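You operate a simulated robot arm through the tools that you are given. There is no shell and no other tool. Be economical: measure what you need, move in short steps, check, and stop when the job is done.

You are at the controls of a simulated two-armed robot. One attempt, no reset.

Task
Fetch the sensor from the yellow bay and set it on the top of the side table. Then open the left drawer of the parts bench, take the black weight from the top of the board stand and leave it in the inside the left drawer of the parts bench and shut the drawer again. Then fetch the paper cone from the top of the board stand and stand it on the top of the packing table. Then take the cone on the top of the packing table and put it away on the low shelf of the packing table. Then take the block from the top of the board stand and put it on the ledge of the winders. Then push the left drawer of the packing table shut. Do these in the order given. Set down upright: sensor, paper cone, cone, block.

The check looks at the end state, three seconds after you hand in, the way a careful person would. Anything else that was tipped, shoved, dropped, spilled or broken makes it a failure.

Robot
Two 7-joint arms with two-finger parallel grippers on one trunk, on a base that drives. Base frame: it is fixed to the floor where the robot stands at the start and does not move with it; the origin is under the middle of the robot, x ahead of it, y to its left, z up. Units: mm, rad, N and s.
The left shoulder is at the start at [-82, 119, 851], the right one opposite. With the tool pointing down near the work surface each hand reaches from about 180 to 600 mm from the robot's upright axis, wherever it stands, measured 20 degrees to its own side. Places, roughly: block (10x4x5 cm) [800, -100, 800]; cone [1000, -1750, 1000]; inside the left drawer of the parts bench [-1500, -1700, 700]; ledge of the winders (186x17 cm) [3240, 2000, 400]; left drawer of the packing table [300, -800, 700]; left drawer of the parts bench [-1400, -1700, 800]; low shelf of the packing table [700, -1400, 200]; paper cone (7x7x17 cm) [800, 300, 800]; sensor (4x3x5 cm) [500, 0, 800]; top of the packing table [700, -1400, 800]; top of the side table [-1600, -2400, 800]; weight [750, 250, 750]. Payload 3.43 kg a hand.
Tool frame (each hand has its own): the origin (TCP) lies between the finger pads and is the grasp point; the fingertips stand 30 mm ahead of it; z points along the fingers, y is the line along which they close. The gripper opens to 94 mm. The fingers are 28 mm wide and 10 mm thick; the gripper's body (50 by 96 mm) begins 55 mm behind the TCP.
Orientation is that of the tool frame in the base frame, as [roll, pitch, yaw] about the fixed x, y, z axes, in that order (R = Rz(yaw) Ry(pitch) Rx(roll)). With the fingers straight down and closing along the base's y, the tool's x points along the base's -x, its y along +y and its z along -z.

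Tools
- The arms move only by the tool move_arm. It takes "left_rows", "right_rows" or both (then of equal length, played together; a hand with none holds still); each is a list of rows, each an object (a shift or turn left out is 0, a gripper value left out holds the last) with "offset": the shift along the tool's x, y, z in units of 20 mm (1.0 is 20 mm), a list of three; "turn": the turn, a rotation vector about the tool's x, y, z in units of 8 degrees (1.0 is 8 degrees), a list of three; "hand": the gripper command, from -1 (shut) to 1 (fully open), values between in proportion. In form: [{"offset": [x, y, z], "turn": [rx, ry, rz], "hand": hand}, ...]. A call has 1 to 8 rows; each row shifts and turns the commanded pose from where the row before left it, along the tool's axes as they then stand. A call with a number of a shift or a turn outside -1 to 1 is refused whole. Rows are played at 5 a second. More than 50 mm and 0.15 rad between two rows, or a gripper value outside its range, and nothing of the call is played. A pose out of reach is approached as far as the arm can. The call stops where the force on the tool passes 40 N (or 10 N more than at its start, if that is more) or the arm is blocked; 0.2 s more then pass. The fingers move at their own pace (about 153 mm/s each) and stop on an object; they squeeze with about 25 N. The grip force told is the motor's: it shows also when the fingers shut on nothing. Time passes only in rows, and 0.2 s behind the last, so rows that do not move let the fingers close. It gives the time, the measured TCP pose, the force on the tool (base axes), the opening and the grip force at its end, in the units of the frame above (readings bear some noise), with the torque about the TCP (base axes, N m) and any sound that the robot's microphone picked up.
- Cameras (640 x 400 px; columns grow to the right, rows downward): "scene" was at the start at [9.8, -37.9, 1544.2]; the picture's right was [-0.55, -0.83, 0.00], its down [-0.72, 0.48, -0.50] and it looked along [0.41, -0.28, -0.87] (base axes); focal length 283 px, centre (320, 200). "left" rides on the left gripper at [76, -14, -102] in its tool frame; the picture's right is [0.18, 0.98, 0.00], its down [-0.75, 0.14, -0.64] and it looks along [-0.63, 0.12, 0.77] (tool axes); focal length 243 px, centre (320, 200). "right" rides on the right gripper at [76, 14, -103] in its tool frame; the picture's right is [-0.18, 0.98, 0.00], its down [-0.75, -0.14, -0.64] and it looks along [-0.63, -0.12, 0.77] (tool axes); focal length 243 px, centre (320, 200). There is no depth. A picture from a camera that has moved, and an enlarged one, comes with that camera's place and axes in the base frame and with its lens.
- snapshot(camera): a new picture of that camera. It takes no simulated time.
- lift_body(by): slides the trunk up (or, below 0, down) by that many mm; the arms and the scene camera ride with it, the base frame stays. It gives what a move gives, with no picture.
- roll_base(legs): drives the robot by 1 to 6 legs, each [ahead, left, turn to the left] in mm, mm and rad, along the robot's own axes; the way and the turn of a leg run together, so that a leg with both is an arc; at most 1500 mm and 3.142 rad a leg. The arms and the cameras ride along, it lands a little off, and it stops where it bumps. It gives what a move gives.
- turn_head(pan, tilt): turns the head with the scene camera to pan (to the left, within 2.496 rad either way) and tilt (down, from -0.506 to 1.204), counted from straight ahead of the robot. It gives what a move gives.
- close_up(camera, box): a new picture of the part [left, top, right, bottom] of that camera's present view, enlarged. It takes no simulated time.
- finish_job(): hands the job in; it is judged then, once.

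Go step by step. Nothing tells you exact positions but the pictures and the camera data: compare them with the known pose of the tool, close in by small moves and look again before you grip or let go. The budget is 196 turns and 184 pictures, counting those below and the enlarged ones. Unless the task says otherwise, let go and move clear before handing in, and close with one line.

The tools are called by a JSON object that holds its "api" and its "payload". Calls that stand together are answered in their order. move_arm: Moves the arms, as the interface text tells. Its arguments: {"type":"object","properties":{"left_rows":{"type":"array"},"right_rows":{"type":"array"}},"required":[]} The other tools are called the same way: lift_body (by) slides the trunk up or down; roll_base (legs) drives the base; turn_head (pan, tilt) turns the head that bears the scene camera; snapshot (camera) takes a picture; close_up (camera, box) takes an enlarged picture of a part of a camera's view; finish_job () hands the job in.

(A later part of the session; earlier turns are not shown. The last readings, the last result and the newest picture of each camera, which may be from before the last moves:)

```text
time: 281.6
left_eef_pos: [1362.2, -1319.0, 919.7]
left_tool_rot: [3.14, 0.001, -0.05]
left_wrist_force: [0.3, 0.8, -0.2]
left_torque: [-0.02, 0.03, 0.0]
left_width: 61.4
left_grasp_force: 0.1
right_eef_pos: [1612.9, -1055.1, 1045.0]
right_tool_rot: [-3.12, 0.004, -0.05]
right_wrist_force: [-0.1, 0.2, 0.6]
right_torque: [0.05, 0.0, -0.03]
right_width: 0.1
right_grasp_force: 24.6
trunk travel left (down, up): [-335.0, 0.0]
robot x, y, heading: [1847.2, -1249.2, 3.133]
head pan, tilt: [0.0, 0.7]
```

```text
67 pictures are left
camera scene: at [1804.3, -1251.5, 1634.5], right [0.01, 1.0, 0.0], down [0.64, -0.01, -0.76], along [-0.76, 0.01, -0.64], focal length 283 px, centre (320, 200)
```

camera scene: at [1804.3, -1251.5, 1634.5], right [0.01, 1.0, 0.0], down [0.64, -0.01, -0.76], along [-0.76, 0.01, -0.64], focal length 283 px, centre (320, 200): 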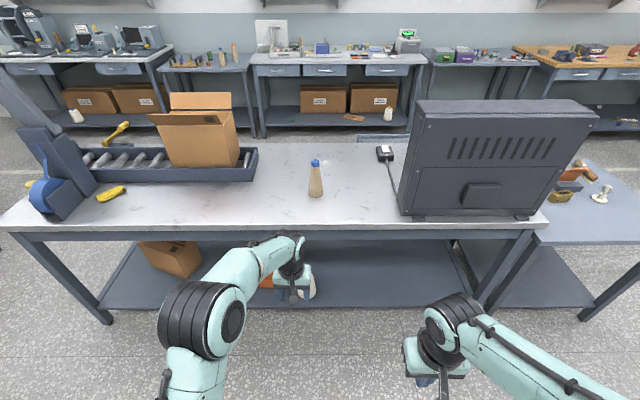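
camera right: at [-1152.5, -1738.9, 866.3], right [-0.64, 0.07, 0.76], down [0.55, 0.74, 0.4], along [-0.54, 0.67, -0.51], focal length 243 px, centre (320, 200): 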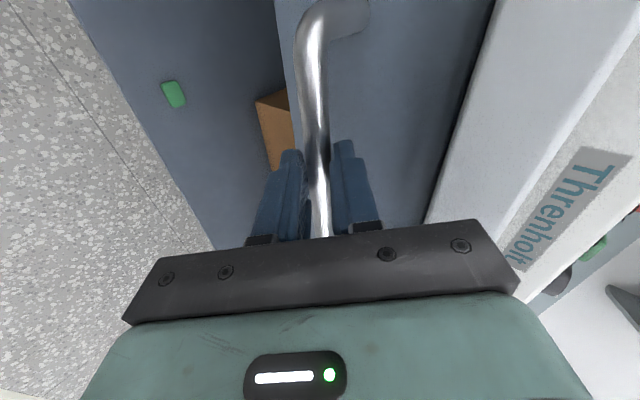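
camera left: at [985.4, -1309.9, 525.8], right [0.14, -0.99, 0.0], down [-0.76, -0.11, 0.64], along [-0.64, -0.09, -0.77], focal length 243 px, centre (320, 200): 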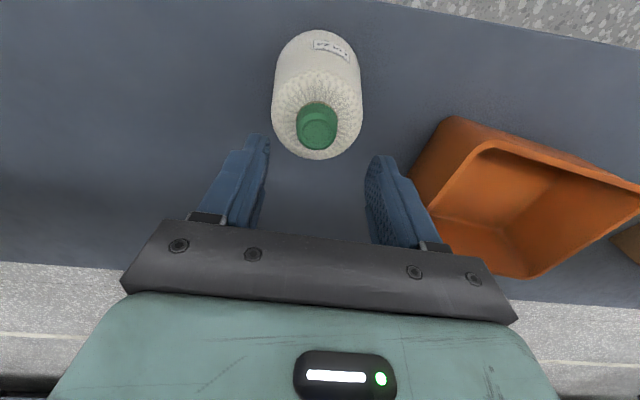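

Now to the block: I'll strafe along to the board stand's far side.

{"api": "roll_base", "payload": {"legs": [[0, -1290, 0.008]]}}

{"api": "move_arm", "payload": {"left_rows": [{"offset": [0, 0, -1], "turn": [0, 0, 1], "hand": 1}, {"offset": [0, 0, -1], "turn": [0, 0, 1]}, {"turn": [0, 0, 1]}, {"turn": [0, 0, 1]}, {"turn": [0, 0, 1]}, {"turn": [0, 0, 1]}, {"turn": [0, 0, 1]}, {"turn": [0, 0, 1]}]}}

{"api": "move_arm", "payload": {"left_rows": [{"turn": [0, 0, 1]}, {"turn": [0, 0, 1]}, {"turn": [0, 0, 1]}, {"turn": [0, 0, 0.25]}]}}

{"api": "snapshot", "payload": {"camera": "scene"}}

```text
time: 293.1
left_eef_pos: [1370.0, -27.3, 919.0]
left_tool_rot: [-3.142, 0.003, -0.043]
left_wrist_force: [0.3, -0.3, 0.3]
left_torque: [0.01, 0.0, 0.04]
left_width: 60.9
left_grasp_force: 0.0
right_eef_pos: [1617.0, 239.1, 1044.0]
right_tool_rot: [-3.117, 0.003, -0.038]
right_wrist_force: [-0.1, -0.9, 0.2]
right_torque: [0.01, 0.05, -0.01]
right_width: 0.0
right_grasp_force: 25.1
trunk travel left (down, up): [-335.0, 0.0]
robot x, y, heading: [1849.2, 43.4, 3.143]
head pan, tilt: [0.0, 0.7]
```

```text
time: 294.9
left_eef_pos: [1369.9, -28.5, 958.4]
left_tool_rot: [3.138, -0.001, -1.163]
left_wrist_force: [-0.1, -0.4, -0.3]
left_torque: [0.01, -0.03, -0.01]
left_width: 94.1
left_grasp_force: 0.0
right_eef_pos: [1616.7, 239.3, 1045.2]
right_tool_rot: [-3.12, 0.003, -0.04]
right_wrist_force: [-0.4, -0.5, -0.2]
right_torque: [0.01, 0.0, -0.02]
right_width: 0.2
right_grasp_force: 24.6
trunk travel left (down, up): [-335.0, 0.0]
robot x, y, heading: [1852.2, 45.5, 3.142]
head pan, tilt: [0.0, 0.7]
```

```text
time: 295.9
left_eef_pos: [1369.2, -29.6, 958.9]
left_tool_rot: [-3.141, -0.002, -1.616]
left_wrist_force: [0.5, 0.0, 0.4]
left_torque: [0.01, 0.03, 0.01]
left_width: 94.1
left_grasp_force: 0.1
right_eef_pos: [1615.3, 238.8, 1044.4]
right_tool_rot: [-3.12, 0.003, -0.041]
right_wrist_force: [0.5, -1.0, 0.1]
right_torque: [0.01, -0.01, 0.0]
right_width: 0.2
right_grasp_force: 25.5
trunk travel left (down, up): [-335.0, 0.0]
robot x, y, heading: [1849.1, 47.4, 3.147]
head pan, tilt: [0.0, 0.7]
```

```text
66 pictures are left
camera scene: at [1809.7, 43.6, 1634.5], right [0.0, 1.0, 0.0], down [0.64, 0.0, -0.76], along [-0.76, 0.0, -0.64], focal length 283 px, centre (320, 200)
```

scene: 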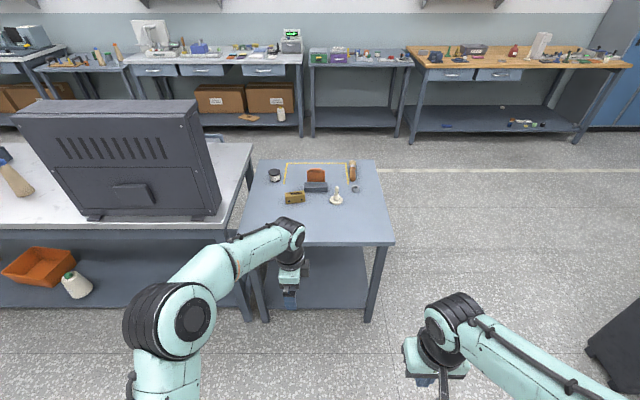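

{"api": "close_up", "payload": {"camera": "scene", "box": [230, 140, 410, 260]}}

```text
3.33 times, centred on (320, 200) of scene
camera zoom: at [1809.7, 43.6, 1634.5], right [0.0, 1.0, 0.0], down [0.64, 0.0, -0.76], along [-0.76, 0.0, -0.64], focal length 943 px, centre (320, 200)
```

zoom: 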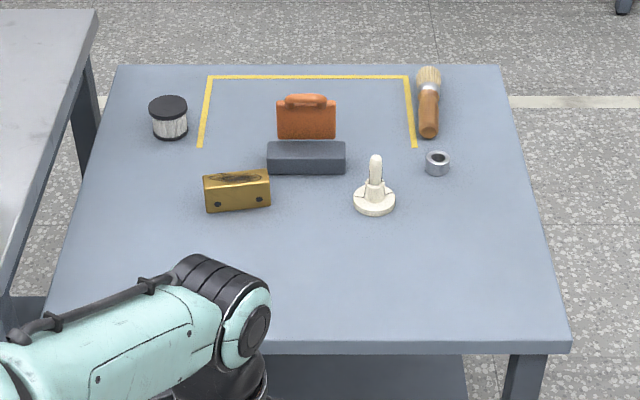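

The block's near face runs from (774,-120) to (759,-30), so its centre is about (747,-74) with yaw about 10°. The base front looks compact (feet ~110 mm ahead of the axis), so I can drive closer to the board.

{"api": "roll_base", "payload": {"legs": [[500, 0, 0]]}}

{"api": "turn_head", "payload": {"pan": 0.0, "tilt": 1.15}}

{"api": "snapshot", "payload": {"camera": "scene"}}

```text
time: 298.9
left_eef_pos: [869.8, -30.7, 959.2]
left_tool_rot: [3.14, 0.0, -1.61]
left_wrist_force: [-0.5, -1.1, -0.3]
left_torque: [0.0, -0.01, -0.01]
left_width: 94.1
left_grasp_force: 0.0
right_eef_pos: [1116.3, 237.6, 1043.2]
right_tool_rot: [-3.119, 0.002, -0.036]
right_wrist_force: [0.3, 0.2, 0.1]
right_torque: [0.01, 0.01, -0.01]
right_width: 0.2
right_grasp_force: 25.1
trunk travel left (down, up): [-335.0, 0.0]
robot x, y, heading: [1349.6, 43.1, -3.142]
head pan, tilt: [0.0, 0.7]
```

```text
time: 299.8
left_eef_pos: [869.9, -31.7, 960.0]
left_tool_rot: [3.139, -0.003, -1.609]
left_wrist_force: [0.1, 0.1, -0.4]
left_torque: [-0.01, 0.02, 0.01]
left_width: 93.9
left_grasp_force: 0.1
right_eef_pos: [1116.1, 238.0, 1044.8]
right_tool_rot: [-3.12, 0.004, -0.037]
right_wrist_force: [0.1, 0.0, -0.1]
right_torque: [0.01, 0.05, 0.0]
right_width: 0.0
right_grasp_force: 24.9
trunk travel left (down, up): [-335.0, 0.0]
robot x, y, heading: [1349.4, 44.1, -3.137]
head pan, tilt: [0.0, 1.15]
```

```text
64 pictures are left
camera scene: at [1335.0, 42.8, 1601.4], right [0.0, 1.0, 0.0], down [0.91, 0.0, -0.41], along [-0.41, 0.0, -0.91], focal length 283 px, centre (320, 200)
```

scene: 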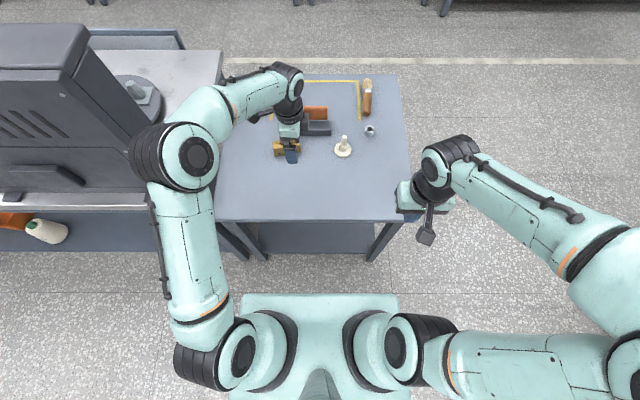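

The base front is about 150 mm ahead of the axis, so there's still a 210 mm gap. I'll go 75 mm closer and view the block from the hand camera.

{"api": "roll_base", "payload": {"legs": [[75, 0, 0]]}}

{"api": "snapshot", "payload": {"camera": "left"}}

{"api": "close_up", "payload": {"camera": "scene", "box": [220, 90, 360, 200]}}

```text
time: 300.9
left_eef_pos: [805.2, -30.6, 959.4]
left_tool_rot: [-3.14, -0.001, -1.611]
left_wrist_force: [0.9, 0.1, -0.7]
left_torque: [0.01, -0.01, 0.0]
left_width: 94.0
left_grasp_force: 0.1
right_eef_pos: [1052.1, 238.5, 1044.6]
right_tool_rot: [-3.12, -0.001, -0.038]
right_wrist_force: [0.4, -0.2, -0.1]
right_torque: [0.02, -0.02, -0.03]
right_width: 0.0
right_grasp_force: 24.5
trunk travel left (down, up): [-335.0, 0.0]
robot x, y, heading: [1287.1, 42.9, -3.139]
head pan, tilt: [0.0, 1.15]
stopped in leg 1: the robot was blocked; the commanded pose is now the measured one
```

```text
63 pictures are left
camera left: at [816.9, -108.3, 1060.2], right [-0.99, -0.15, 0.0], down [-0.11, 0.76, 0.64], along [-0.09, 0.63, -0.77], focal length 243 px, centre (320, 200)
```

left: 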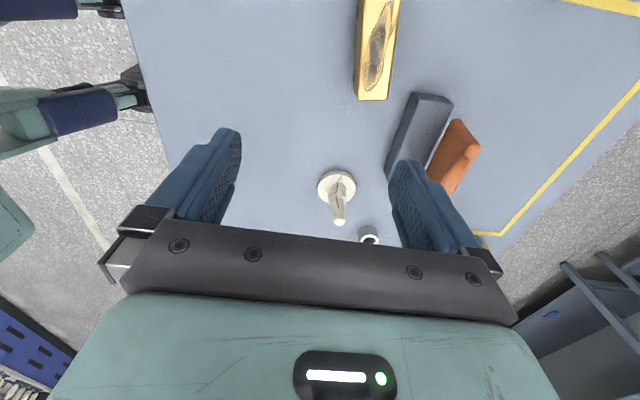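

```text
3.64 times, centred on (290, 145) of scene
camera zoom: at [1269.9, 42.5, 1601.8], right [0.0, 1.0, 0.0], down [0.91, 0.0, -0.41], along [-0.41, 0.0, -0.91], focal length 1029 px, centre (429, 400)
```

zoom: 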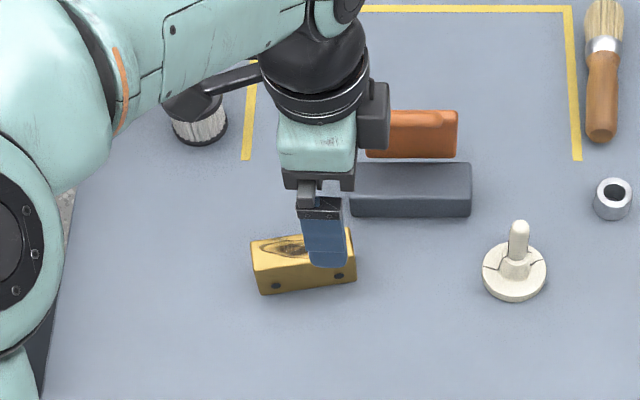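

The base's front outriggers touched the board's foot, so I'll back off 10 mm; that leaves the block within reach at about 550 mm. Then I'll align the hand over the block at (748,-75).

{"api": "roll_base", "payload": {"legs": [[-12, 0, 0]]}}

{"api": "move_arm", "payload": {"left_rows": [{"offset": [0.6, 0.82, 0]}, {"offset": [0.6, 0.82, 0]}, {"offset": [0.6, 0.82, 0]}, {"offset": [0.6, 0.82, 0]}, {"offset": [0, 0, 0.9], "turn": [0, 0, -0.65]}, {"offset": [0, 0, 0.9], "turn": [0, 0, -0.64]}, {"offset": [0, 0, 0.9]}, {"offset": [0, 0, 0.9]}]}}

{"api": "snapshot", "payload": {"camera": "left"}}

{"api": "snapshot", "payload": {"camera": "scene"}}

```text
time: 301.6
left_eef_pos: [819.4, -29.8, 959.2]
left_tool_rot: [3.14, -0.003, -1.608]
left_wrist_force: [0.7, 0.5, -0.2]
left_torque: [-0.02, -0.01, 0.01]
left_width: 93.9
left_grasp_force: 0.1
right_eef_pos: [1067.1, 237.9, 1044.1]
right_tool_rot: [-3.121, 0.001, -0.038]
right_wrist_force: [0.2, 0.2, -0.2]
right_torque: [-0.02, -0.01, 0.02]
right_width: 0.0
right_grasp_force: 25.4
trunk travel left (down, up): [-335.0, 0.0]
robot x, y, heading: [1306.1, 42.4, -3.136]
head pan, tilt: [0.0, 1.15]
```

```text
time: 303.4
left_eef_pos: [752.7, -76.6, 889.0]
left_tool_rot: [3.14, 0.001, -1.429]
left_wrist_force: [-0.1, 0.1, 0.0]
left_torque: [0.01, -0.02, 0.0]
left_width: 94.0
left_grasp_force: 0.0
right_eef_pos: [1067.5, 237.0, 1044.0]
right_tool_rot: [-3.121, 0.002, -0.039]
right_wrist_force: [0.0, -0.4, -0.2]
right_torque: [0.02, 0.05, -0.01]
right_width: 0.0
right_grasp_force: 24.8
trunk travel left (down, up): [-335.0, 0.0]
robot x, y, heading: [1302.4, 39.7, -3.136]
head pan, tilt: [0.0, 1.15]
```

```text
61 pictures are left
camera left: at [778.2, -150.3, 988.6], right [-0.95, -0.32, 0.0], down [-0.24, 0.73, 0.64], along [-0.21, 0.61, -0.77], focal length 243 px, centre (320, 200)
```

left: 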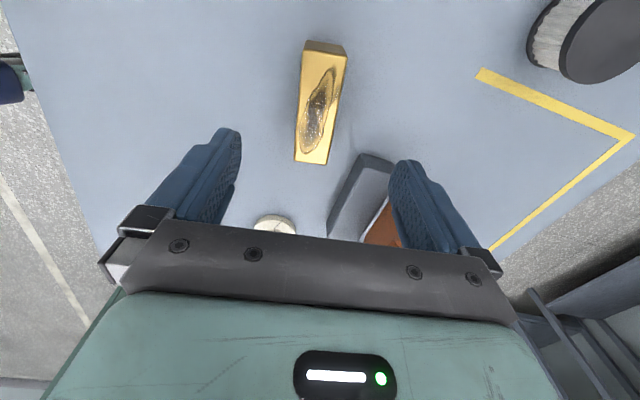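

```text
60 pictures are left
camera scene: at [1286.1, 42.6, 1601.4], right [0.0, 1.0, 0.0], down [0.91, 0.0, -0.41], along [-0.41, 0.0, -0.91], focal length 283 px, centre (320, 200)
```

scene: 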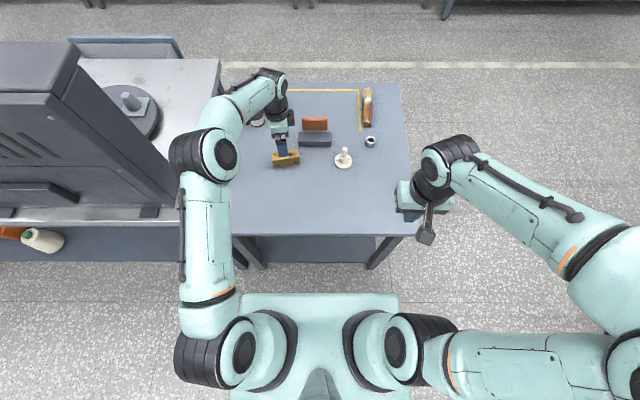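

The block's top is centred on about (754, -78), 32 mm wide. I'll narrow the opening to 60 mm to clear the pouch and descend.

{"api": "move_arm", "payload": {"left_rows": [{"offset": [0, -0.1, 0.9], "turn": [0, 0, -0.2], "hand": 0.28}, {"offset": [0, 0, 0.9]}, {"offset": [0, 0, 0.9]}, {"offset": [0, 0, 0.9]}]}}

{"api": "snapshot", "payload": {"camera": "left"}}

```text
time: 304.4
left_eef_pos: [754.7, -75.6, 814.0]
left_tool_rot: [3.14, -0.002, -1.403]
left_wrist_force: [-0.7, 0.4, 0.2]
left_torque: [0.0, 0.03, 0.0]
left_width: 60.5
left_grasp_force: 0.2
right_eef_pos: [1067.1, 237.7, 1044.5]
right_tool_rot: [-3.121, 0.001, -0.038]
right_wrist_force: [0.1, 0.3, -0.1]
right_torque: [0.0, 0.01, 0.0]
right_width: 0.2
right_grasp_force: 24.8
trunk travel left (down, up): [-335.0, 0.0]
robot x, y, heading: [1303.5, 42.8, -3.14]
head pan, tilt: [0.0, 1.15]
```

```text
59 pictures are left
camera left: at [782.7, -148.9, 915.3], right [-0.94, -0.35, 0.0], down [-0.26, 0.72, 0.64], along [-0.22, 0.6, -0.77], focal length 243 px, centre (320, 200)
```

left: 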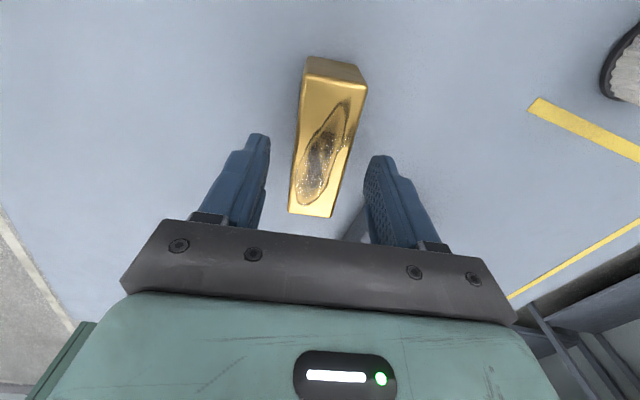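

Aligned. Descending the last 38 mm and closing.

{"api": "move_arm", "payload": {"left_rows": [{"offset": [0, 0, 0.8]}, {"offset": [0, 0, 0.7]}, {"offset": [0, 0, 0.35]}, {"hand": -1}, {}, {}, {}]}}

{"api": "snapshot", "payload": {"camera": "left"}}

```text
time: 306.1
left_eef_pos: [755.8, -76.0, 778.2]
left_tool_rot: [3.141, -0.003, -1.402]
left_wrist_force: [-0.9, -0.8, 0.3]
left_torque: [0.08, 0.03, 0.24]
left_width: 38.2
left_grasp_force: 25.3
right_eef_pos: [1067.1, 237.2, 1043.3]
right_tool_rot: [-3.119, 0.002, -0.038]
right_wrist_force: [0.0, -0.1, 0.8]
right_torque: [0.0, -0.02, 0.03]
right_width: 0.0
right_grasp_force: 24.9
trunk travel left (down, up): [-335.0, 0.0]
robot x, y, heading: [1303.8, 44.0, -3.138]
head pan, tilt: [0.0, 1.15]
```

```text
58 pictures are left
camera left: at [782.8, -149.1, 879.6], right [-0.94, -0.35, 0.0], down [-0.26, 0.72, 0.64], along [-0.22, 0.6, -0.77], focal length 243 px, centre (320, 200)
```

left: 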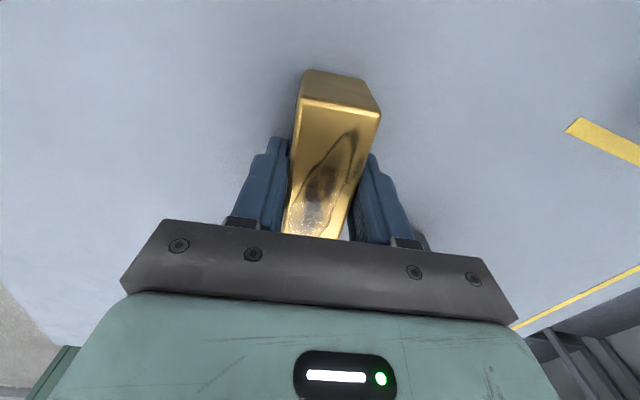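

Block gripped at 38 mm. Lifting and backing off.

{"api": "move_arm", "payload": {"left_rows": [{"offset": [0, 0, -0.5]}, {"offset": [0, 0, -1]}, {"offset": [0, 0, -1]}, {"offset": [0, 0, -1]}, {"offset": [0, 0, -1]}, {"offset": [0, 0, -1]}, {"offset": [0, 0, -1]}, {"offset": [0, 0, -1]}]}}

{"api": "roll_base", "payload": {"legs": [[-600, 0, 0]]}}

{"api": "snapshot", "payload": {"camera": "left"}}

{"api": "turn_head", "payload": {"pan": -2.3, "tilt": 0.35}}

{"api": "snapshot", "payload": {"camera": "scene"}}

```text
time: 307.9
left_eef_pos: [754.0, -75.9, 929.0]
left_tool_rot: [3.141, 0.0, -1.402]
left_wrist_force: [-0.2, 0.5, -12.2]
left_torque: [0.03, 0.06, -0.02]
left_width: 38.4
left_grasp_force: 24.8
right_eef_pos: [1067.5, 236.0, 1043.4]
right_tool_rot: [-3.121, 0.0, -0.039]
right_wrist_force: [-0.4, -0.3, 1.1]
right_torque: [0.01, -0.01, -0.01]
right_width: 0.0
right_grasp_force: 24.8
trunk travel left (down, up): [-335.0, 0.0]
robot x, y, heading: [1302.1, 44.2, -3.14]
head pan, tilt: [0.0, 1.15]
```

```text
time: 311.2
left_eef_pos: [1354.8, -74.1, 927.3]
left_tool_rot: [3.14, -0.002, -1.4]
left_wrist_force: [-0.3, 0.3, -12.4]
left_torque: [0.0, -0.02, -0.01]
left_width: 38.5
left_grasp_force: 24.3
right_eef_pos: [1666.1, 239.7, 1042.7]
right_tool_rot: [-3.119, 0.0, -0.037]
right_wrist_force: [-0.2, 0.3, -0.4]
right_torque: [0.01, -0.01, 0.01]
right_width: 0.1
right_grasp_force: 24.8
trunk travel left (down, up): [-335.0, 0.0]
robot x, y, heading: [1903.9, 48.3, -3.135]
head pan, tilt: [0.0, 1.15]
```

```text
57 pictures are left
camera left: at [1381.7, -147.9, 1029.3], right [-0.94, -0.35, 0.0], down [-0.27, 0.72, 0.64], along [-0.22, 0.6, -0.77], focal length 243 px, centre (320, 200)
```

left: 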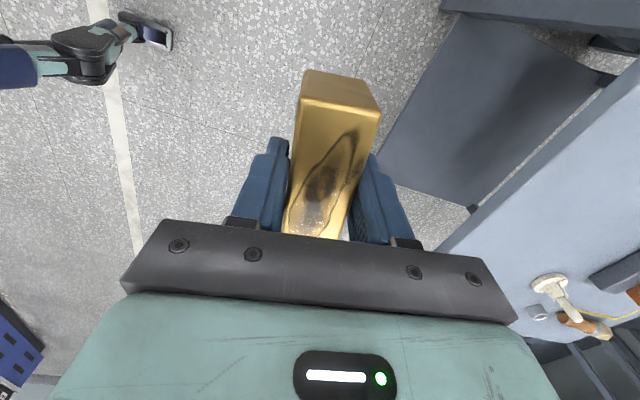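

```text
time: 313.4
left_eef_pos: [1354.5, -73.1, 927.6]
left_tool_rot: [3.141, -0.002, -1.4]
left_wrist_force: [-0.5, 0.1, -13.1]
left_torque: [-0.01, -0.04, 0.0]
left_width: 38.6
left_grasp_force: 24.3
right_eef_pos: [1668.4, 238.2, 1043.3]
right_tool_rot: [-3.119, 0.0, -0.037]
right_wrist_force: [0.6, 0.3, 0.0]
right_torque: [0.02, 0.0, 0.01]
right_width: 0.2
right_grasp_force: 25.7
trunk travel left (down, up): [-335.0, 0.0]
robot x, y, heading: [1902.2, 42.5, -3.139]
head pan, tilt: [-2.3, 0.351]
```

```text
56 pictures are left
camera scene: at [2007.1, 114.0, 1666.0], right [0.75, -0.66, 0.0], down [-0.23, -0.26, -0.94], along [0.62, 0.7, -0.34], focal length 283 px, centre (320, 200)
```

scene: 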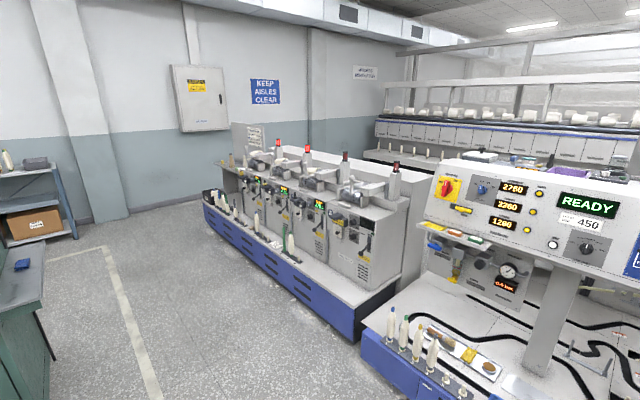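

The block is held (about 1.2 kg). The winders' ledge is along the blue-based machine near (3240, 2000). I'll tuck the hand, turn around and drive there.

{"api": "move_arm", "payload": {"left_rows": [{"offset": [0.17, -0.98, 0]}, {"offset": [0.17, -0.98, 0]}, {"offset": [0.17, -0.98, 0]}, {"offset": [0.17, -0.98, 0]}, {"offset": [0.17, -0.98, 0]}, {"offset": [0.17, -0.98, 0]}]}}

{"api": "roll_base", "payload": {"legs": [[0, 0, -1.571], [1000, 0, 0], [750, 0, 0], [0, 0, -1.571], [350, 0, 0]]}}

{"api": "turn_head", "payload": {"pan": 0.0, "tilt": 0.7}}

{"api": "snapshot", "payload": {"camera": "scene"}}

```text
time: 314.8
left_eef_pos: [1473.0, -73.5, 929.3]
left_tool_rot: [3.14, -0.001, -1.402]
left_wrist_force: [0.6, 0.2, -12.9]
left_torque: [0.01, 0.01, 0.02]
left_width: 38.0
left_grasp_force: 24.8
right_eef_pos: [1668.3, 238.4, 1043.0]
right_tool_rot: [-3.121, 0.001, -0.036]
right_wrist_force: [0.1, -0.7, 0.2]
right_torque: [0.0, 0.0, -0.02]
right_width: 0.1
right_grasp_force: 24.8
trunk travel left (down, up): [-335.0, 0.0]
robot x, y, heading: [1904.9, 43.8, -3.137]
head pan, tilt: [-2.3, 0.351]
```

```text
time: 326.1
left_eef_pos: [1738.4, 1911.0, 955.1]
left_tool_rot: [3.082, -0.001, -2.928]
left_wrist_force: [-0.2, 0.7, -12.3]
left_torque: [-0.02, 0.0, 0.03]
left_width: 38.5
left_grasp_force: 25.1
right_eef_pos: [2063.9, 1724.1, 1049.4]
right_tool_rot: [-3.133, 0.032, -1.566]
right_wrist_force: [0.0, -0.2, -0.6]
right_torque: [0.0, 0.02, 0.03]
right_width: 0.0
right_grasp_force: 25.0
trunk travel left (down, up): [-335.0, 0.0]
robot x, y, heading: [1870.7, 1510.8, 1.621]
head pan, tilt: [-2.3, 0.351]
stopped in leg 3: the robot was blocked; the commanded pose is now the measured one
```

```text
time: 328.2
left_eef_pos: [1740.0, 1913.5, 958.2]
left_tool_rot: [3.077, 0.0, -2.929]
left_wrist_force: [0.5, 0.4, -12.7]
left_torque: [-0.01, 0.01, 0.01]
left_width: 38.4
left_grasp_force: 24.6
right_eef_pos: [2063.6, 1724.8, 1049.2]
right_tool_rot: [-3.134, 0.035, -1.569]
right_wrist_force: [0.8, 0.7, -0.2]
right_torque: [-0.04, 0.02, -0.02]
right_width: 0.0
right_grasp_force: 25.4
trunk travel left (down, up): [-335.0, 0.0]
robot x, y, heading: [1865.1, 1513.7, 1.613]
head pan, tilt: [0.0, 0.7]
```

```text
55 pictures are left
camera scene: at [1884.3, 1501.6, 1634.7], right [1.0, 0.04, -0.01], down [0.02, -0.62, -0.79], along [-0.04, 0.79, -0.62], focal length 283 px, centre (320, 200)
```

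scene: 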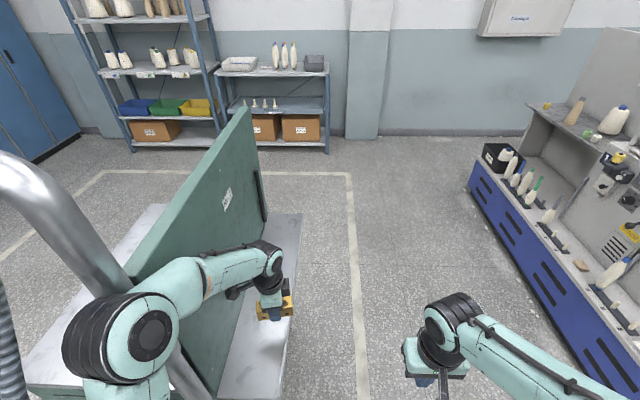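

The left elbow seems to have met the green cart's tube or panel. I'll back straight off the way I came and check.

{"api": "roll_base", "payload": {"legs": [[-150, 0, 0]]}}

{"api": "snapshot", "payload": {"camera": "scene"}}

{"api": "snapshot", "payload": {"camera": "left"}}

```text
time: 329.6
left_eef_pos: [1734.8, 1790.4, 936.6]
left_tool_rot: [3.125, 0.003, -2.935]
left_wrist_force: [0.6, -0.9, -12.6]
left_torque: [0.01, 0.02, 0.01]
left_width: 38.6
left_grasp_force: 25.1
right_eef_pos: [2057.0, 1606.6, 1044.2]
right_tool_rot: [-3.12, 0.003, -1.572]
right_wrist_force: [-1.4, 0.2, 0.4]
right_torque: [0.02, 0.03, 0.01]
right_width: 0.0
right_grasp_force: 25.0
trunk travel left (down, up): [-335.0, 0.0]
robot x, y, heading: [1872.6, 1365.2, 1.608]
head pan, tilt: [0.0, 0.7]
```

```text
54 pictures are left
camera scene: at [1869.2, 1403.2, 1634.7], right [1.0, 0.04, 0.0], down [0.02, -0.64, -0.76], along [-0.03, 0.76, -0.64], focal length 283 px, centre (320, 200)
```

scene: 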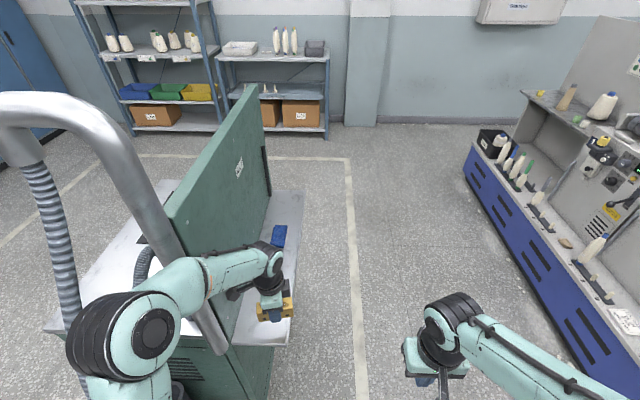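

```text
53 pictures are left
camera left: at [1664.5, 1758.0, 1038.3], right [-0.38, 0.92, 0.02], down [0.71, 0.28, 0.65], along [0.59, 0.26, -0.76], focal length 243 px, centre (320, 200)
```

left: 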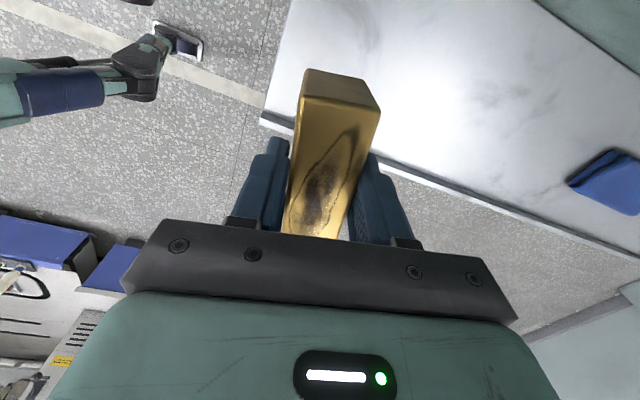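

The cart is unmoved and I'm clear of it now. I'll strafe right away from the cart before turning to face the winders.

{"api": "roll_base", "payload": {"legs": [[0, -480, 0], [250, 0, 0], [0, 0, -1.608]]}}

{"api": "snapshot", "payload": {"camera": "scene"}}

```text
time: 339.7
left_eef_pos: [2776.6, 1763.8, 935.7]
left_tool_rot: [3.127, 0.004, 1.752]
left_wrist_force: [-1.0, 0.8, -13.1]
left_torque: [0.01, 0.05, 0.03]
left_width: 38.6
left_grasp_force: 25.3
right_eef_pos: [2584.4, 1446.6, 1044.3]
right_tool_rot: [-3.118, 0.0, 3.115]
right_wrist_force: [0.2, -0.1, -0.2]
right_torque: [0.01, 0.02, -0.03]
right_width: 0.4
right_grasp_force: 24.9
trunk travel left (down, up): [-335.0, 0.0]
robot x, y, heading: [2347.2, 1634.9, 0.014]
head pan, tilt: [0.0, 0.7]
```

```text
52 pictures are left
camera scene: at [2386.5, 1637.2, 1634.5], right [0.01, -1.0, 0.0], down [-0.64, -0.01, -0.76], along [0.76, 0.01, -0.64], focal length 283 px, centre (320, 200)
```

scene: 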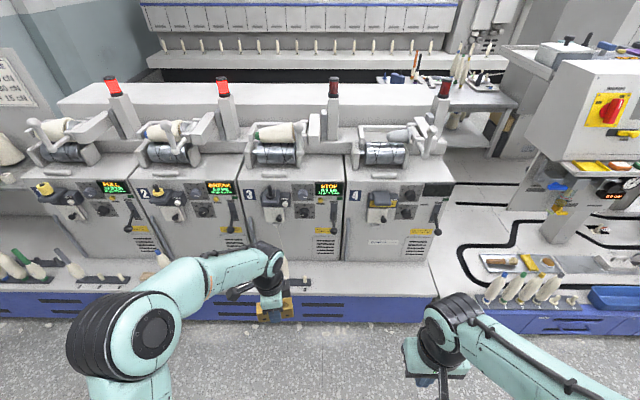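

The ledge spans x≈3185–3335 at z≈400, and the stretch in front of unit 4 (y≈1400) is empty. I'll strafe there, lower the trunk and align the block.

{"api": "roll_base", "payload": {"legs": [[0, -360, -0.014]]}}

{"api": "lift_body", "payload": {"by": -335}}

{"api": "move_arm", "payload": {"left_rows": [{"offset": [0, 0, 0.8], "turn": [0, 0, 0.65]}, {"offset": [0, 0, 0.8], "turn": [0, 0, 0.65]}, {"offset": [0, 0, 0.8]}, {"offset": [0, 0, 0.8]}, {"offset": [0, 0, 0.8]}]}}

{"api": "snapshot", "payload": {"camera": "scene"}}

{"api": "snapshot", "payload": {"camera": "left"}}

```text
time: 343.4
left_eef_pos: [2781.4, 1398.8, 936.6]
left_tool_rot: [3.125, 0.003, 1.74]
left_wrist_force: [0.6, -0.2, -12.6]
left_torque: [0.05, 0.01, 0.04]
left_width: 38.6
left_grasp_force: 25.4
right_eef_pos: [2585.0, 1085.8, 1044.9]
right_tool_rot: [-3.118, 0.0, 3.1]
right_wrist_force: [0.4, 0.7, 0.2]
right_torque: [0.04, 0.0, -0.01]
right_width: 0.1
right_grasp_force: 25.2
trunk travel left (down, up): [-335.0, 0.0]
robot x, y, heading: [2350.9, 1280.2, -0.001]
head pan, tilt: [0.0, 0.7]
```

```text
time: 346.7
left_eef_pos: [2780.5, 1400.0, 601.2]
left_tool_rot: [3.126, 0.003, 1.739]
left_wrist_force: [0.0, 0.5, -12.7]
left_torque: [-0.02, 0.01, 0.0]
left_width: 38.6
left_grasp_force: 25.3
right_eef_pos: [2584.0, 1084.6, 708.7]
right_tool_rot: [-3.119, 0.004, 3.102]
right_wrist_force: [0.8, -0.4, -0.9]
right_torque: [-0.01, -0.01, 0.01]
right_width: 0.0
right_grasp_force: 25.2
trunk travel left (down, up): [0.0, 335.0]
robot x, y, heading: [2350.8, 1282.0, 0.002]
head pan, tilt: [0.0, 0.7]
```

```text
time: 347.9
left_eef_pos: [2783.3, 1398.1, 522.2]
left_tool_rot: [3.126, 0.0, 1.559]
left_wrist_force: [0.2, 0.3, -11.4]
left_torque: [-0.02, -0.02, 0.0]
left_width: 38.7
left_grasp_force: 25.1
right_eef_pos: [2583.1, 1085.4, 709.1]
right_tool_rot: [-3.118, 0.0, 3.102]
right_wrist_force: [0.4, 0.2, 0.2]
right_torque: [-0.04, -0.01, 0.02]
right_width: 0.0
right_grasp_force: 25.1
trunk travel left (down, up): [0.0, 335.0]
robot x, y, heading: [2351.3, 1279.9, -0.001]
head pan, tilt: [0.0, 0.7]
```

```text
51 pictures are left
camera scene: at [2439.0, 1278.5, 1294.1], right [0.0, -1.0, 0.0], down [-0.64, 0.0, -0.76], along [0.76, 0.0, -0.64], focal length 283 px, centre (320, 200)
```

scene: 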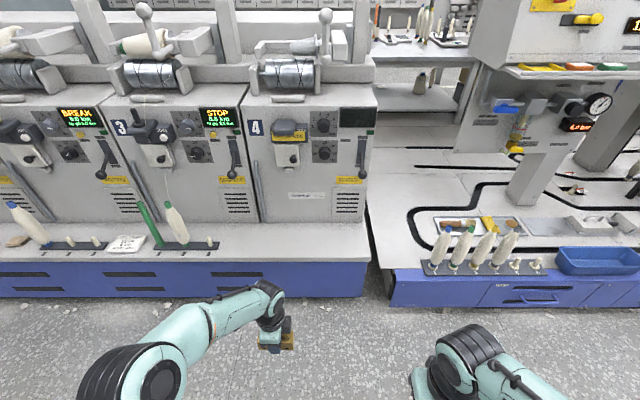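

```text
50 pictures are left
camera left: at [2767.8, 1473.7, 623.3], right [0.98, 0.17, 0.02], down [0.12, -0.76, 0.64], along [0.12, -0.63, -0.77], focal length 243 px, centre (320, 200)
```

left: 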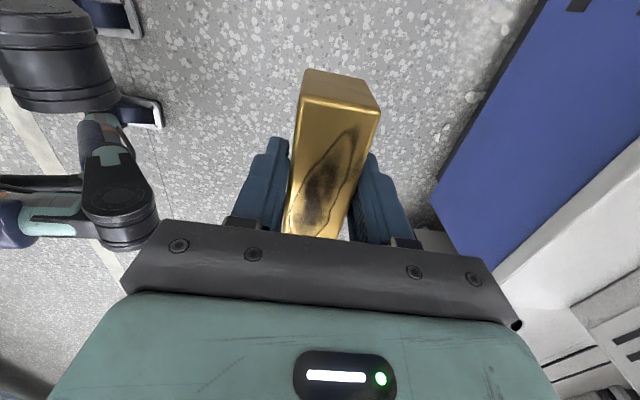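

The ledge in front of unit 4 is free. I'll drive forward so the block hangs over it, then check.

{"api": "roll_base", "payload": {"legs": [[430, 0, 0]]}}

{"api": "snapshot", "payload": {"camera": "scene"}}

{"api": "snapshot", "payload": {"camera": "left"}}

```text
time: 350.5
left_eef_pos: [3207.7, 1398.1, 522.7]
left_tool_rot: [3.125, 0.0, 1.558]
left_wrist_force: [-0.2, -0.3, -12.7]
left_torque: [-0.02, 0.0, -0.01]
left_width: 38.6
left_grasp_force: 25.5
right_eef_pos: [3010.2, 1085.3, 708.9]
right_tool_rot: [-3.117, 0.0, 3.099]
right_wrist_force: [0.1, -0.2, 0.1]
right_torque: [-0.01, -0.04, -0.03]
right_width: 0.0
right_grasp_force: 24.7
trunk travel left (down, up): [0.0, 335.0]
robot x, y, heading: [2772.9, 1277.5, -0.005]
head pan, tilt: [0.0, 0.7]
```

```text
49 pictures are left
camera scene: at [2864.3, 1278.1, 1294.1], right [0.0, -1.0, 0.0], down [-0.64, 0.0, -0.76], along [0.76, 0.0, -0.64], focal length 283 px, centre (320, 200)
```

scene: 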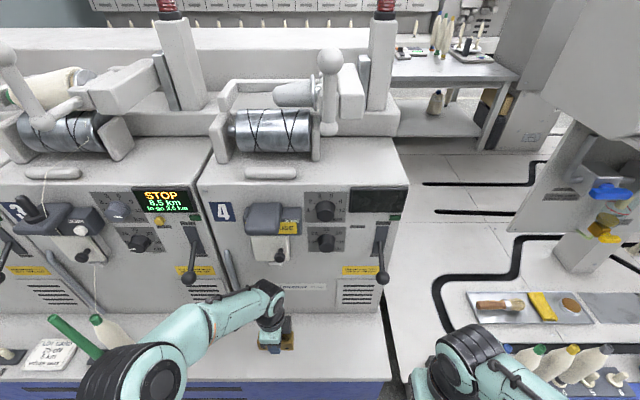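

```text
48 pictures are left
camera left: at [3193.1, 1472.9, 623.6], right [0.99, 0.17, 0.02], down [0.12, -0.76, 0.64], along [0.12, -0.63, -0.77], focal length 243 px, centre (320, 200)
```

left: 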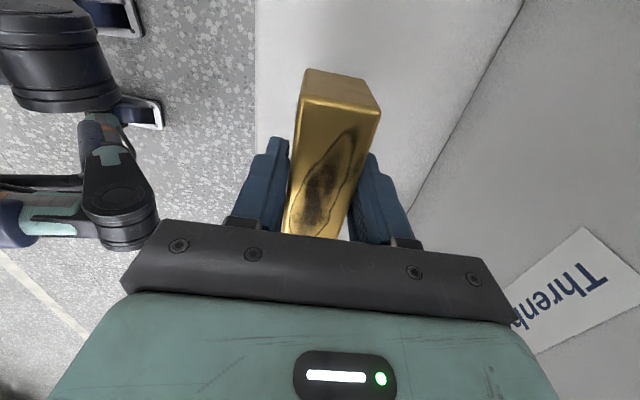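

The ledge runs x≈3152–3322 at z≈415. I'll shift the block 24 mm inward and lower.

{"api": "move_arm", "payload": {"left_rows": [{"offset": [0, 0.6, 0]}, {"offset": [0, 0.6, 0.5]}, {"offset": [0, 0, 0.8]}, {"offset": [0, 0, 0.7]}]}}

{"api": "snapshot", "payload": {"camera": "left"}}

{"api": "close_up", "payload": {"camera": "scene", "box": [210, 270, 350, 380]}}

```text
time: 351.5
left_eef_pos: [3231.7, 1397.4, 483.1]
left_tool_rot: [3.126, -0.002, 1.557]
left_wrist_force: [0.1, -0.4, -12.9]
left_torque: [0.03, 0.02, 0.0]
left_width: 38.6
left_grasp_force: 25.0
right_eef_pos: [3010.2, 1085.3, 709.5]
right_tool_rot: [-3.12, -0.001, 3.1]
right_wrist_force: [0.6, 1.0, -0.2]
right_torque: [-0.01, -0.04, 0.0]
right_width: 0.0
right_grasp_force: 25.2
trunk travel left (down, up): [0.0, 335.0]
robot x, y, heading: [2778.5, 1277.1, -0.004]
head pan, tilt: [0.0, 0.7]
```

```text
47 pictures are left
camera left: at [3217.0, 1472.3, 584.0], right [0.99, 0.17, 0.01], down [0.12, -0.76, 0.64], along [0.12, -0.63, -0.77], focal length 243 px, centre (320, 200)
```

left: 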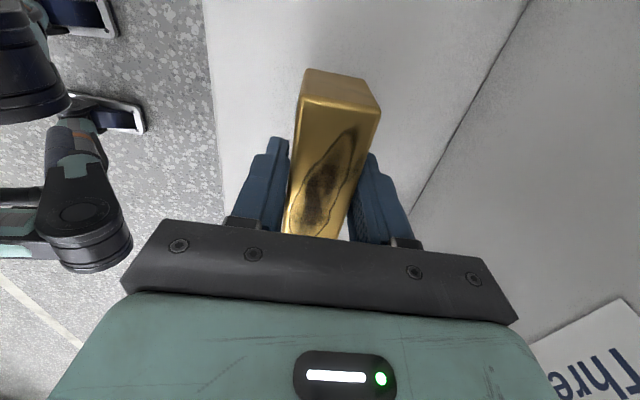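

```text
3.64 times, centred on (280, 325) of scene
camera zoom: at [2864.2, 1278.1, 1294.1], right [0.0, -1.0, 0.0], down [-0.64, 0.0, -0.76], along [0.76, 0.0, -0.64], focal length 1029 px, centre (466, -254)
```

zoom: 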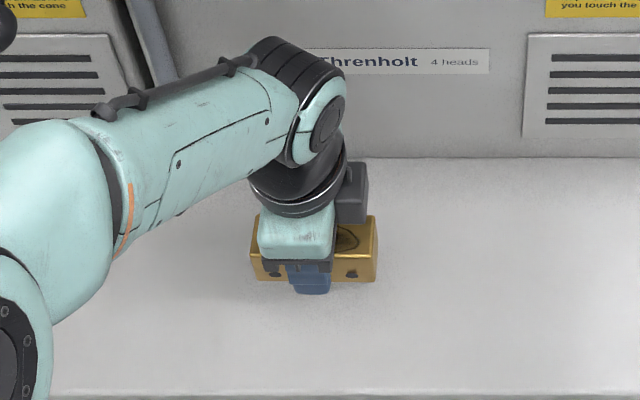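

Positioned well over the ledge. Lowering in small steps to contact.

{"api": "move_arm", "payload": {"left_rows": [{"offset": [0, 0, 0.25]}, {"offset": [0, 0, 0.2]}, {"offset": [0, 0, 0.2]}, {"offset": [0, 0, 0.2]}, {"offset": [0, 0, 0.2]}, {"offset": [0, 0, 0.2]}]}}

```text
time: 352.9
left_eef_pos: [3233.2, 1396.3, 457.5]
left_tool_rot: [3.126, 0.001, 1.557]
left_wrist_force: [0.1, -0.5, -13.3]
left_torque: [-0.02, -0.02, 0.01]
left_width: 38.6
left_grasp_force: 24.8
right_eef_pos: [3008.5, 1084.8, 707.7]
right_tool_rot: [-3.119, 0.0, 3.1]
right_wrist_force: [-0.6, -0.5, -0.1]
right_torque: [0.01, -0.02, 0.0]
right_width: 0.0
right_grasp_force: 24.7
trunk travel left (down, up): [0.0, 335.0]
robot x, y, heading: [2777.0, 1277.1, -0.003]
head pan, tilt: [0.0, 0.7]
```

{"api": "move_arm", "payload": {"left_rows": [{"offset": [0, 0, 0.2]}, {"offset": [0, 0, 0.2]}, {"offset": [0, 0, 0.2]}, {"offset": [0, 0, 0.2]}, {"offset": [0, 0, 0.2]}]}}

{"api": "snapshot", "payload": {"camera": "left"}}

```text
time: 354.1
left_eef_pos: [3233.2, 1396.2, 439.4]
left_tool_rot: [3.123, -0.002, 1.557]
left_wrist_force: [-4.5, 0.7, 7.3]
left_torque: [0.3, 0.52, 0.04]
left_width: 38.7
left_grasp_force: 24.7
right_eef_pos: [3008.2, 1085.3, 708.7]
right_tool_rot: [-3.121, 0.002, 3.1]
right_wrist_force: [-0.8, 0.2, -0.5]
right_torque: [0.04, -0.03, 0.02]
right_width: 0.0
right_grasp_force: 24.8
trunk travel left (down, up): [0.0, 335.0]
robot x, y, heading: [2771.3, 1279.1, -0.003]
head pan, tilt: [0.0, 0.7]
```

```text
45 pictures are left
camera left: at [3218.5, 1472.4, 541.2], right [0.98, 0.17, 0.02], down [0.12, -0.76, 0.64], along [0.12, -0.63, -0.76], focal length 243 px, centre (320, 200)
```

left: 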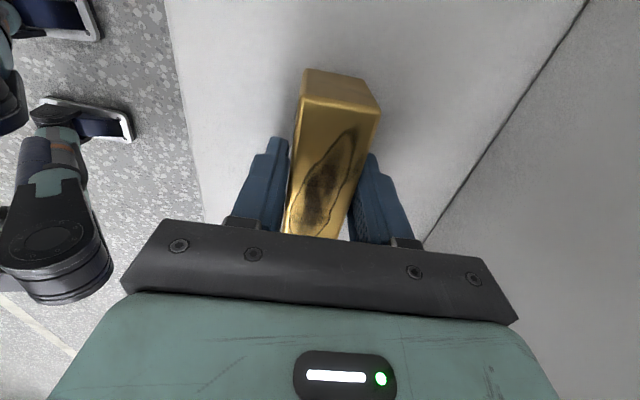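

Contact made at z≈401, the ledge. Releasing and rising.

{"api": "move_arm", "payload": {"left_rows": [{"hand": 0.1}, {}, {}, {"offset": [0, 0, -0.6]}, {"offset": [0, 0, -0.9]}, {"offset": [0, 0, -0.9]}, {"offset": [0, 0, -0.9]}]}}

{"api": "snapshot", "payload": {"camera": "left"}}

```text
time: 355.7
left_eef_pos: [3231.4, 1396.6, 503.4]
left_tool_rot: [3.126, 0.0, 1.557]
left_wrist_force: [0.6, -0.2, -0.3]
left_torque: [-0.03, 0.0, -0.04]
left_width: 51.6
left_grasp_force: 0.1
right_eef_pos: [3008.7, 1085.6, 709.2]
right_tool_rot: [-3.119, 0.002, 3.099]
right_wrist_force: [0.1, -0.1, -0.1]
right_torque: [-0.02, -0.01, 0.01]
right_width: 0.3
right_grasp_force: 25.3
trunk travel left (down, up): [0.0, 335.0]
robot x, y, heading: [2776.9, 1278.1, -0.002]
head pan, tilt: [0.0, 0.7]
```

```text
44 pictures are left
camera left: at [3216.5, 1472.5, 604.9], right [0.99, 0.17, 0.02], down [0.12, -0.76, 0.64], along [0.12, -0.63, -0.77], focal length 243 px, centre (320, 200)
```

left: 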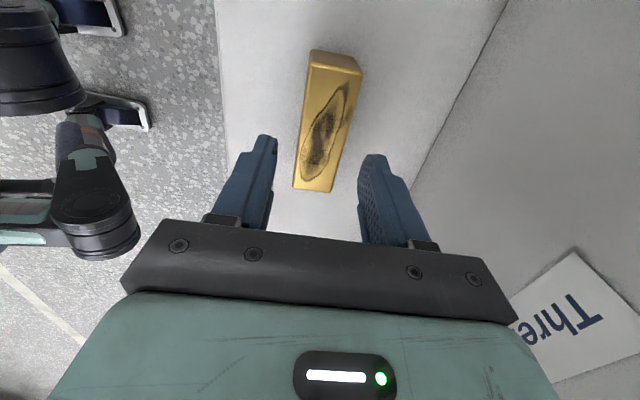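

The block stands on the ledge. I'll raise slightly, back out, restore the trunk and tuck the arm.

{"api": "move_arm", "payload": {"left_rows": [{"offset": [0, 0, -0.6]}]}}

{"api": "roll_base", "payload": {"legs": [[-450, 0, 0]]}}

{"api": "lift_body", "payload": {"by": 335}}

{"api": "move_arm", "payload": {"left_rows": [{"offset": [0, -0.8, -1], "turn": [0, 0, -1]}, {"offset": [0, -0.8, -1], "turn": [0, 0, -1]}, {"offset": [0, -0.6, -1], "turn": [0, 0, -1]}, {"offset": [0, -0.6, -1], "turn": [0, 0, -1]}, {"offset": [0, 0, -1], "turn": [0, 0, -1]}, {"offset": [0, 0, -1], "turn": [0, 0, -1]}, {"turn": [0, 0, -1]}, {"turn": [0, 0, -1]}]}}

{"api": "snapshot", "payload": {"camera": "scene"}}

```text
time: 356.1
left_eef_pos: [3232.3, 1397.6, 515.9]
left_tool_rot: [3.123, -0.001, 1.556]
left_wrist_force: [-0.3, -0.7, 0.1]
left_torque: [-0.02, 0.02, 0.05]
left_width: 51.7
left_grasp_force: 0.2
right_eef_pos: [3010.2, 1084.7, 709.8]
right_tool_rot: [-3.119, 0.003, 3.099]
right_wrist_force: [-0.8, 0.6, 1.0]
right_torque: [0.02, 0.0, 0.0]
right_width: 0.0
right_grasp_force: 24.3
trunk travel left (down, up): [0.0, 335.0]
robot x, y, heading: [2773.3, 1281.9, -0.004]
head pan, tilt: [0.0, 0.7]
```

```text
time: 358.9
left_eef_pos: [2776.4, 1397.3, 515.6]
left_tool_rot: [3.127, 0.0, 1.558]
left_wrist_force: [-0.1, 0.6, 0.1]
left_torque: [0.05, 0.03, 0.0]
left_width: 51.6
left_grasp_force: 0.1
right_eef_pos: [2555.5, 1084.7, 708.4]
right_tool_rot: [-3.12, 0.002, 3.101]
right_wrist_force: [-0.2, 0.5, -0.3]
right_torque: [0.02, -0.04, -0.03]
right_width: 0.2
right_grasp_force: 24.7
trunk travel left (down, up): [0.0, 335.0]
robot x, y, heading: [2321.8, 1282.8, -0.002]
head pan, tilt: [0.0, 0.7]
```

```text
time: 362.1
left_eef_pos: [2776.0, 1397.4, 850.8]
left_tool_rot: [3.127, -0.002, 1.557]
left_wrist_force: [-0.3, -0.3, 1.3]
left_torque: [0.04, 0.01, 0.01]
left_width: 51.7
left_grasp_force: 0.0
right_eef_pos: [2554.8, 1085.1, 1044.0]
right_tool_rot: [-3.119, 0.0, 3.099]
right_wrist_force: [-1.4, 0.4, 0.1]
right_torque: [0.01, 0.0, 0.02]
right_width: 0.0
right_grasp_force: 24.8
trunk travel left (down, up): [-335.0, 0.0]
robot x, y, heading: [2321.6, 1283.4, -0.006]
head pan, tilt: [0.0, 0.7]
```

```text
time: 363.9
left_eef_pos: [2721.6, 1387.7, 969.3]
left_tool_rot: [3.133, 0.014, 2.677]
left_wrist_force: [-0.5, -0.2, 0.2]
left_torque: [-0.02, 0.03, 0.0]
left_width: 51.7
left_grasp_force: 0.1
right_eef_pos: [2554.0, 1085.9, 1043.5]
right_tool_rot: [-3.121, 0.002, 3.1]
right_wrist_force: [-0.3, -0.6, 0.1]
right_torque: [0.02, 0.01, 0.0]
right_width: 0.0
right_grasp_force: 25.2
trunk travel left (down, up): [-335.0, 0.0]
robot x, y, heading: [2318.6, 1279.8, 0.002]
head pan, tilt: [0.0, 0.7]
```

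```text
43 pictures are left
camera scene: at [2359.2, 1278.5, 1634.5], right [0.0, -1.0, 0.0], down [-0.64, 0.0, -0.76], along [0.76, 0.0, -0.64], focal length 283 px, centre (320, 200)
```

scene: 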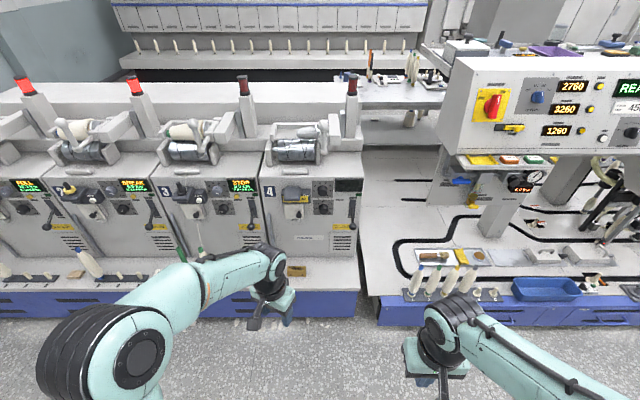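

The block is resting on the ledge. Finishing the tuck and driving back around to the front of the packing table.

{"api": "move_arm", "payload": {"left_rows": [{"turn": [0, 0, -1]}, {"turn": [0, 0, -1]}, {"turn": [0, 0, -1]}, {"offset": [1, 0, 0], "turn": [0, 0, -0.3]}, {"offset": [1, 0, 0]}, {"offset": [1, 0, 0]}]}}

{"api": "roll_base", "payload": {"legs": [[0, 0, -1.571], [330, 0, 0], [0, -1400, 0], [0, -1330, 0]]}}

{"api": "snapshot", "payload": {"camera": "scene"}}

```text
time: 365.3
left_eef_pos: [2659.3, 1388.2, 967.7]
left_tool_rot: [3.142, 0.019, 3.137]
left_wrist_force: [1.0, 0.7, 0.4]
left_torque: [-0.02, -0.03, 0.0]
left_width: 51.8
left_grasp_force: 0.0
right_eef_pos: [2555.0, 1085.3, 1044.2]
right_tool_rot: [-3.119, 0.001, 3.099]
right_wrist_force: [-0.3, 0.1, 0.6]
right_torque: [0.01, -0.03, 0.0]
right_width: 0.1
right_grasp_force: 24.9
trunk travel left (down, up): [-335.0, 0.0]
robot x, y, heading: [2320.8, 1282.0, -0.002]
head pan, tilt: [0.0, 0.7]
```

```text
time: 395.0
left_eef_pos: [-330.4, 686.5, 967.3]
left_tool_rot: [3.14, 0.017, 1.528]
left_wrist_force: [0.7, -0.4, -0.1]
left_torque: [-0.01, 0.02, 0.01]
left_width: 51.7
left_grasp_force: 0.0
right_eef_pos: [-630.1, 803.3, 1044.0]
right_tool_rot: [-3.122, 0.001, 1.491]
right_wrist_force: [0.2, -0.3, -0.3]
right_torque: [-0.01, -0.03, 0.01]
right_width: 0.0
right_grasp_force: 25.4
trunk travel left (down, up): [-335.0, 0.0]
robot x, y, heading: [-426.2, 1026.9, -1.61]
head pan, tilt: [0.0, 0.7]
```

```text
42 pictures are left
camera scene: at [-430.1, 988.0, 1634.5], right [-1.0, 0.04, 0.0], down [0.02, 0.64, -0.76], along [-0.03, -0.76, -0.64], focal length 283 px, centre (320, 200)
```

scene: 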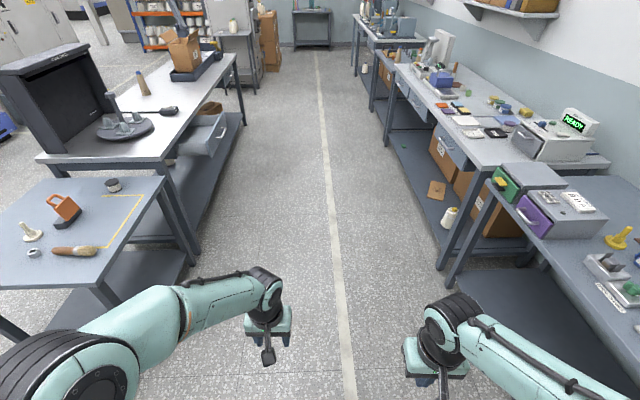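

The aisle is clear, and the packing table's left drawer stands open. I'll drive down and face it.

{"api": "roll_base", "payload": {"legs": [[0, 0, 0.039], [1000, 0, 0], [630, 0, 0], [0, 0, 1.571]]}}

{"api": "turn_head", "payload": {"pan": -0.3, "tilt": 0.7}}

{"api": "snapshot", "payload": {"camera": "scene"}}

```text
time: 407.5
left_eef_pos: [-96.9, -487.3, 968.1]
left_tool_rot: [3.141, 0.014, -3.135]
left_wrist_force: [-0.1, -0.7, 0.8]
left_torque: [0.03, 0.01, 0.02]
left_width: 51.8
left_grasp_force: 0.0
right_eef_pos: [-199.8, -791.6, 1045.1]
right_tool_rot: [-3.12, 0.001, 3.111]
right_wrist_force: [0.6, 0.3, -0.8]
right_torque: [-0.01, 0.01, 0.03]
right_width: 0.0
right_grasp_force: 24.7
trunk travel left (down, up): [-335.0, 0.0]
robot x, y, heading: [-435.2, -600.7, 0.008]
head pan, tilt: [0.0, 0.7]
```

```text
time: 408.3
left_eef_pos: [-99.1, -487.6, 967.1]
left_tool_rot: [-3.141, 0.015, -3.137]
left_wrist_force: [-0.4, 0.3, 0.9]
left_torque: [0.0, 0.0, -0.02]
left_width: 51.6
left_grasp_force: 0.0
right_eef_pos: [-200.4, -791.7, 1043.6]
right_tool_rot: [-3.122, 0.001, 3.111]
right_wrist_force: [0.7, -0.1, 0.1]
right_torque: [-0.02, -0.01, 0.01]
right_width: 0.0
right_grasp_force: 25.2
trunk travel left (down, up): [-335.0, 0.0]
robot x, y, heading: [-435.0, -599.3, 0.016]
head pan, tilt: [-0.3, 0.7]
```

```text
41 pictures are left
camera scene: at [-401.5, -625.9, 1634.5], right [-0.29, -0.96, 0.0], down [-0.62, 0.18, -0.76], along [0.73, -0.22, -0.64], focal length 283 px, centre (320, 200)
```

scene: 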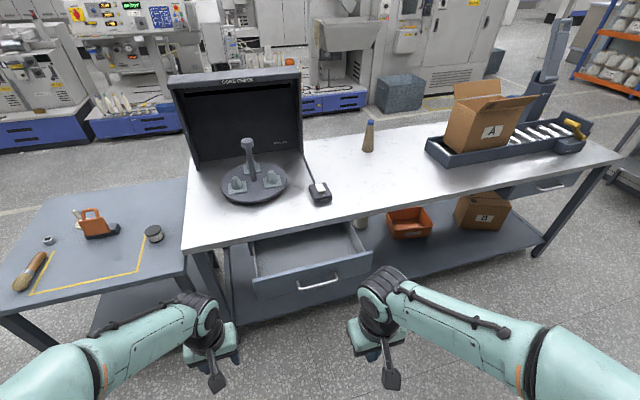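

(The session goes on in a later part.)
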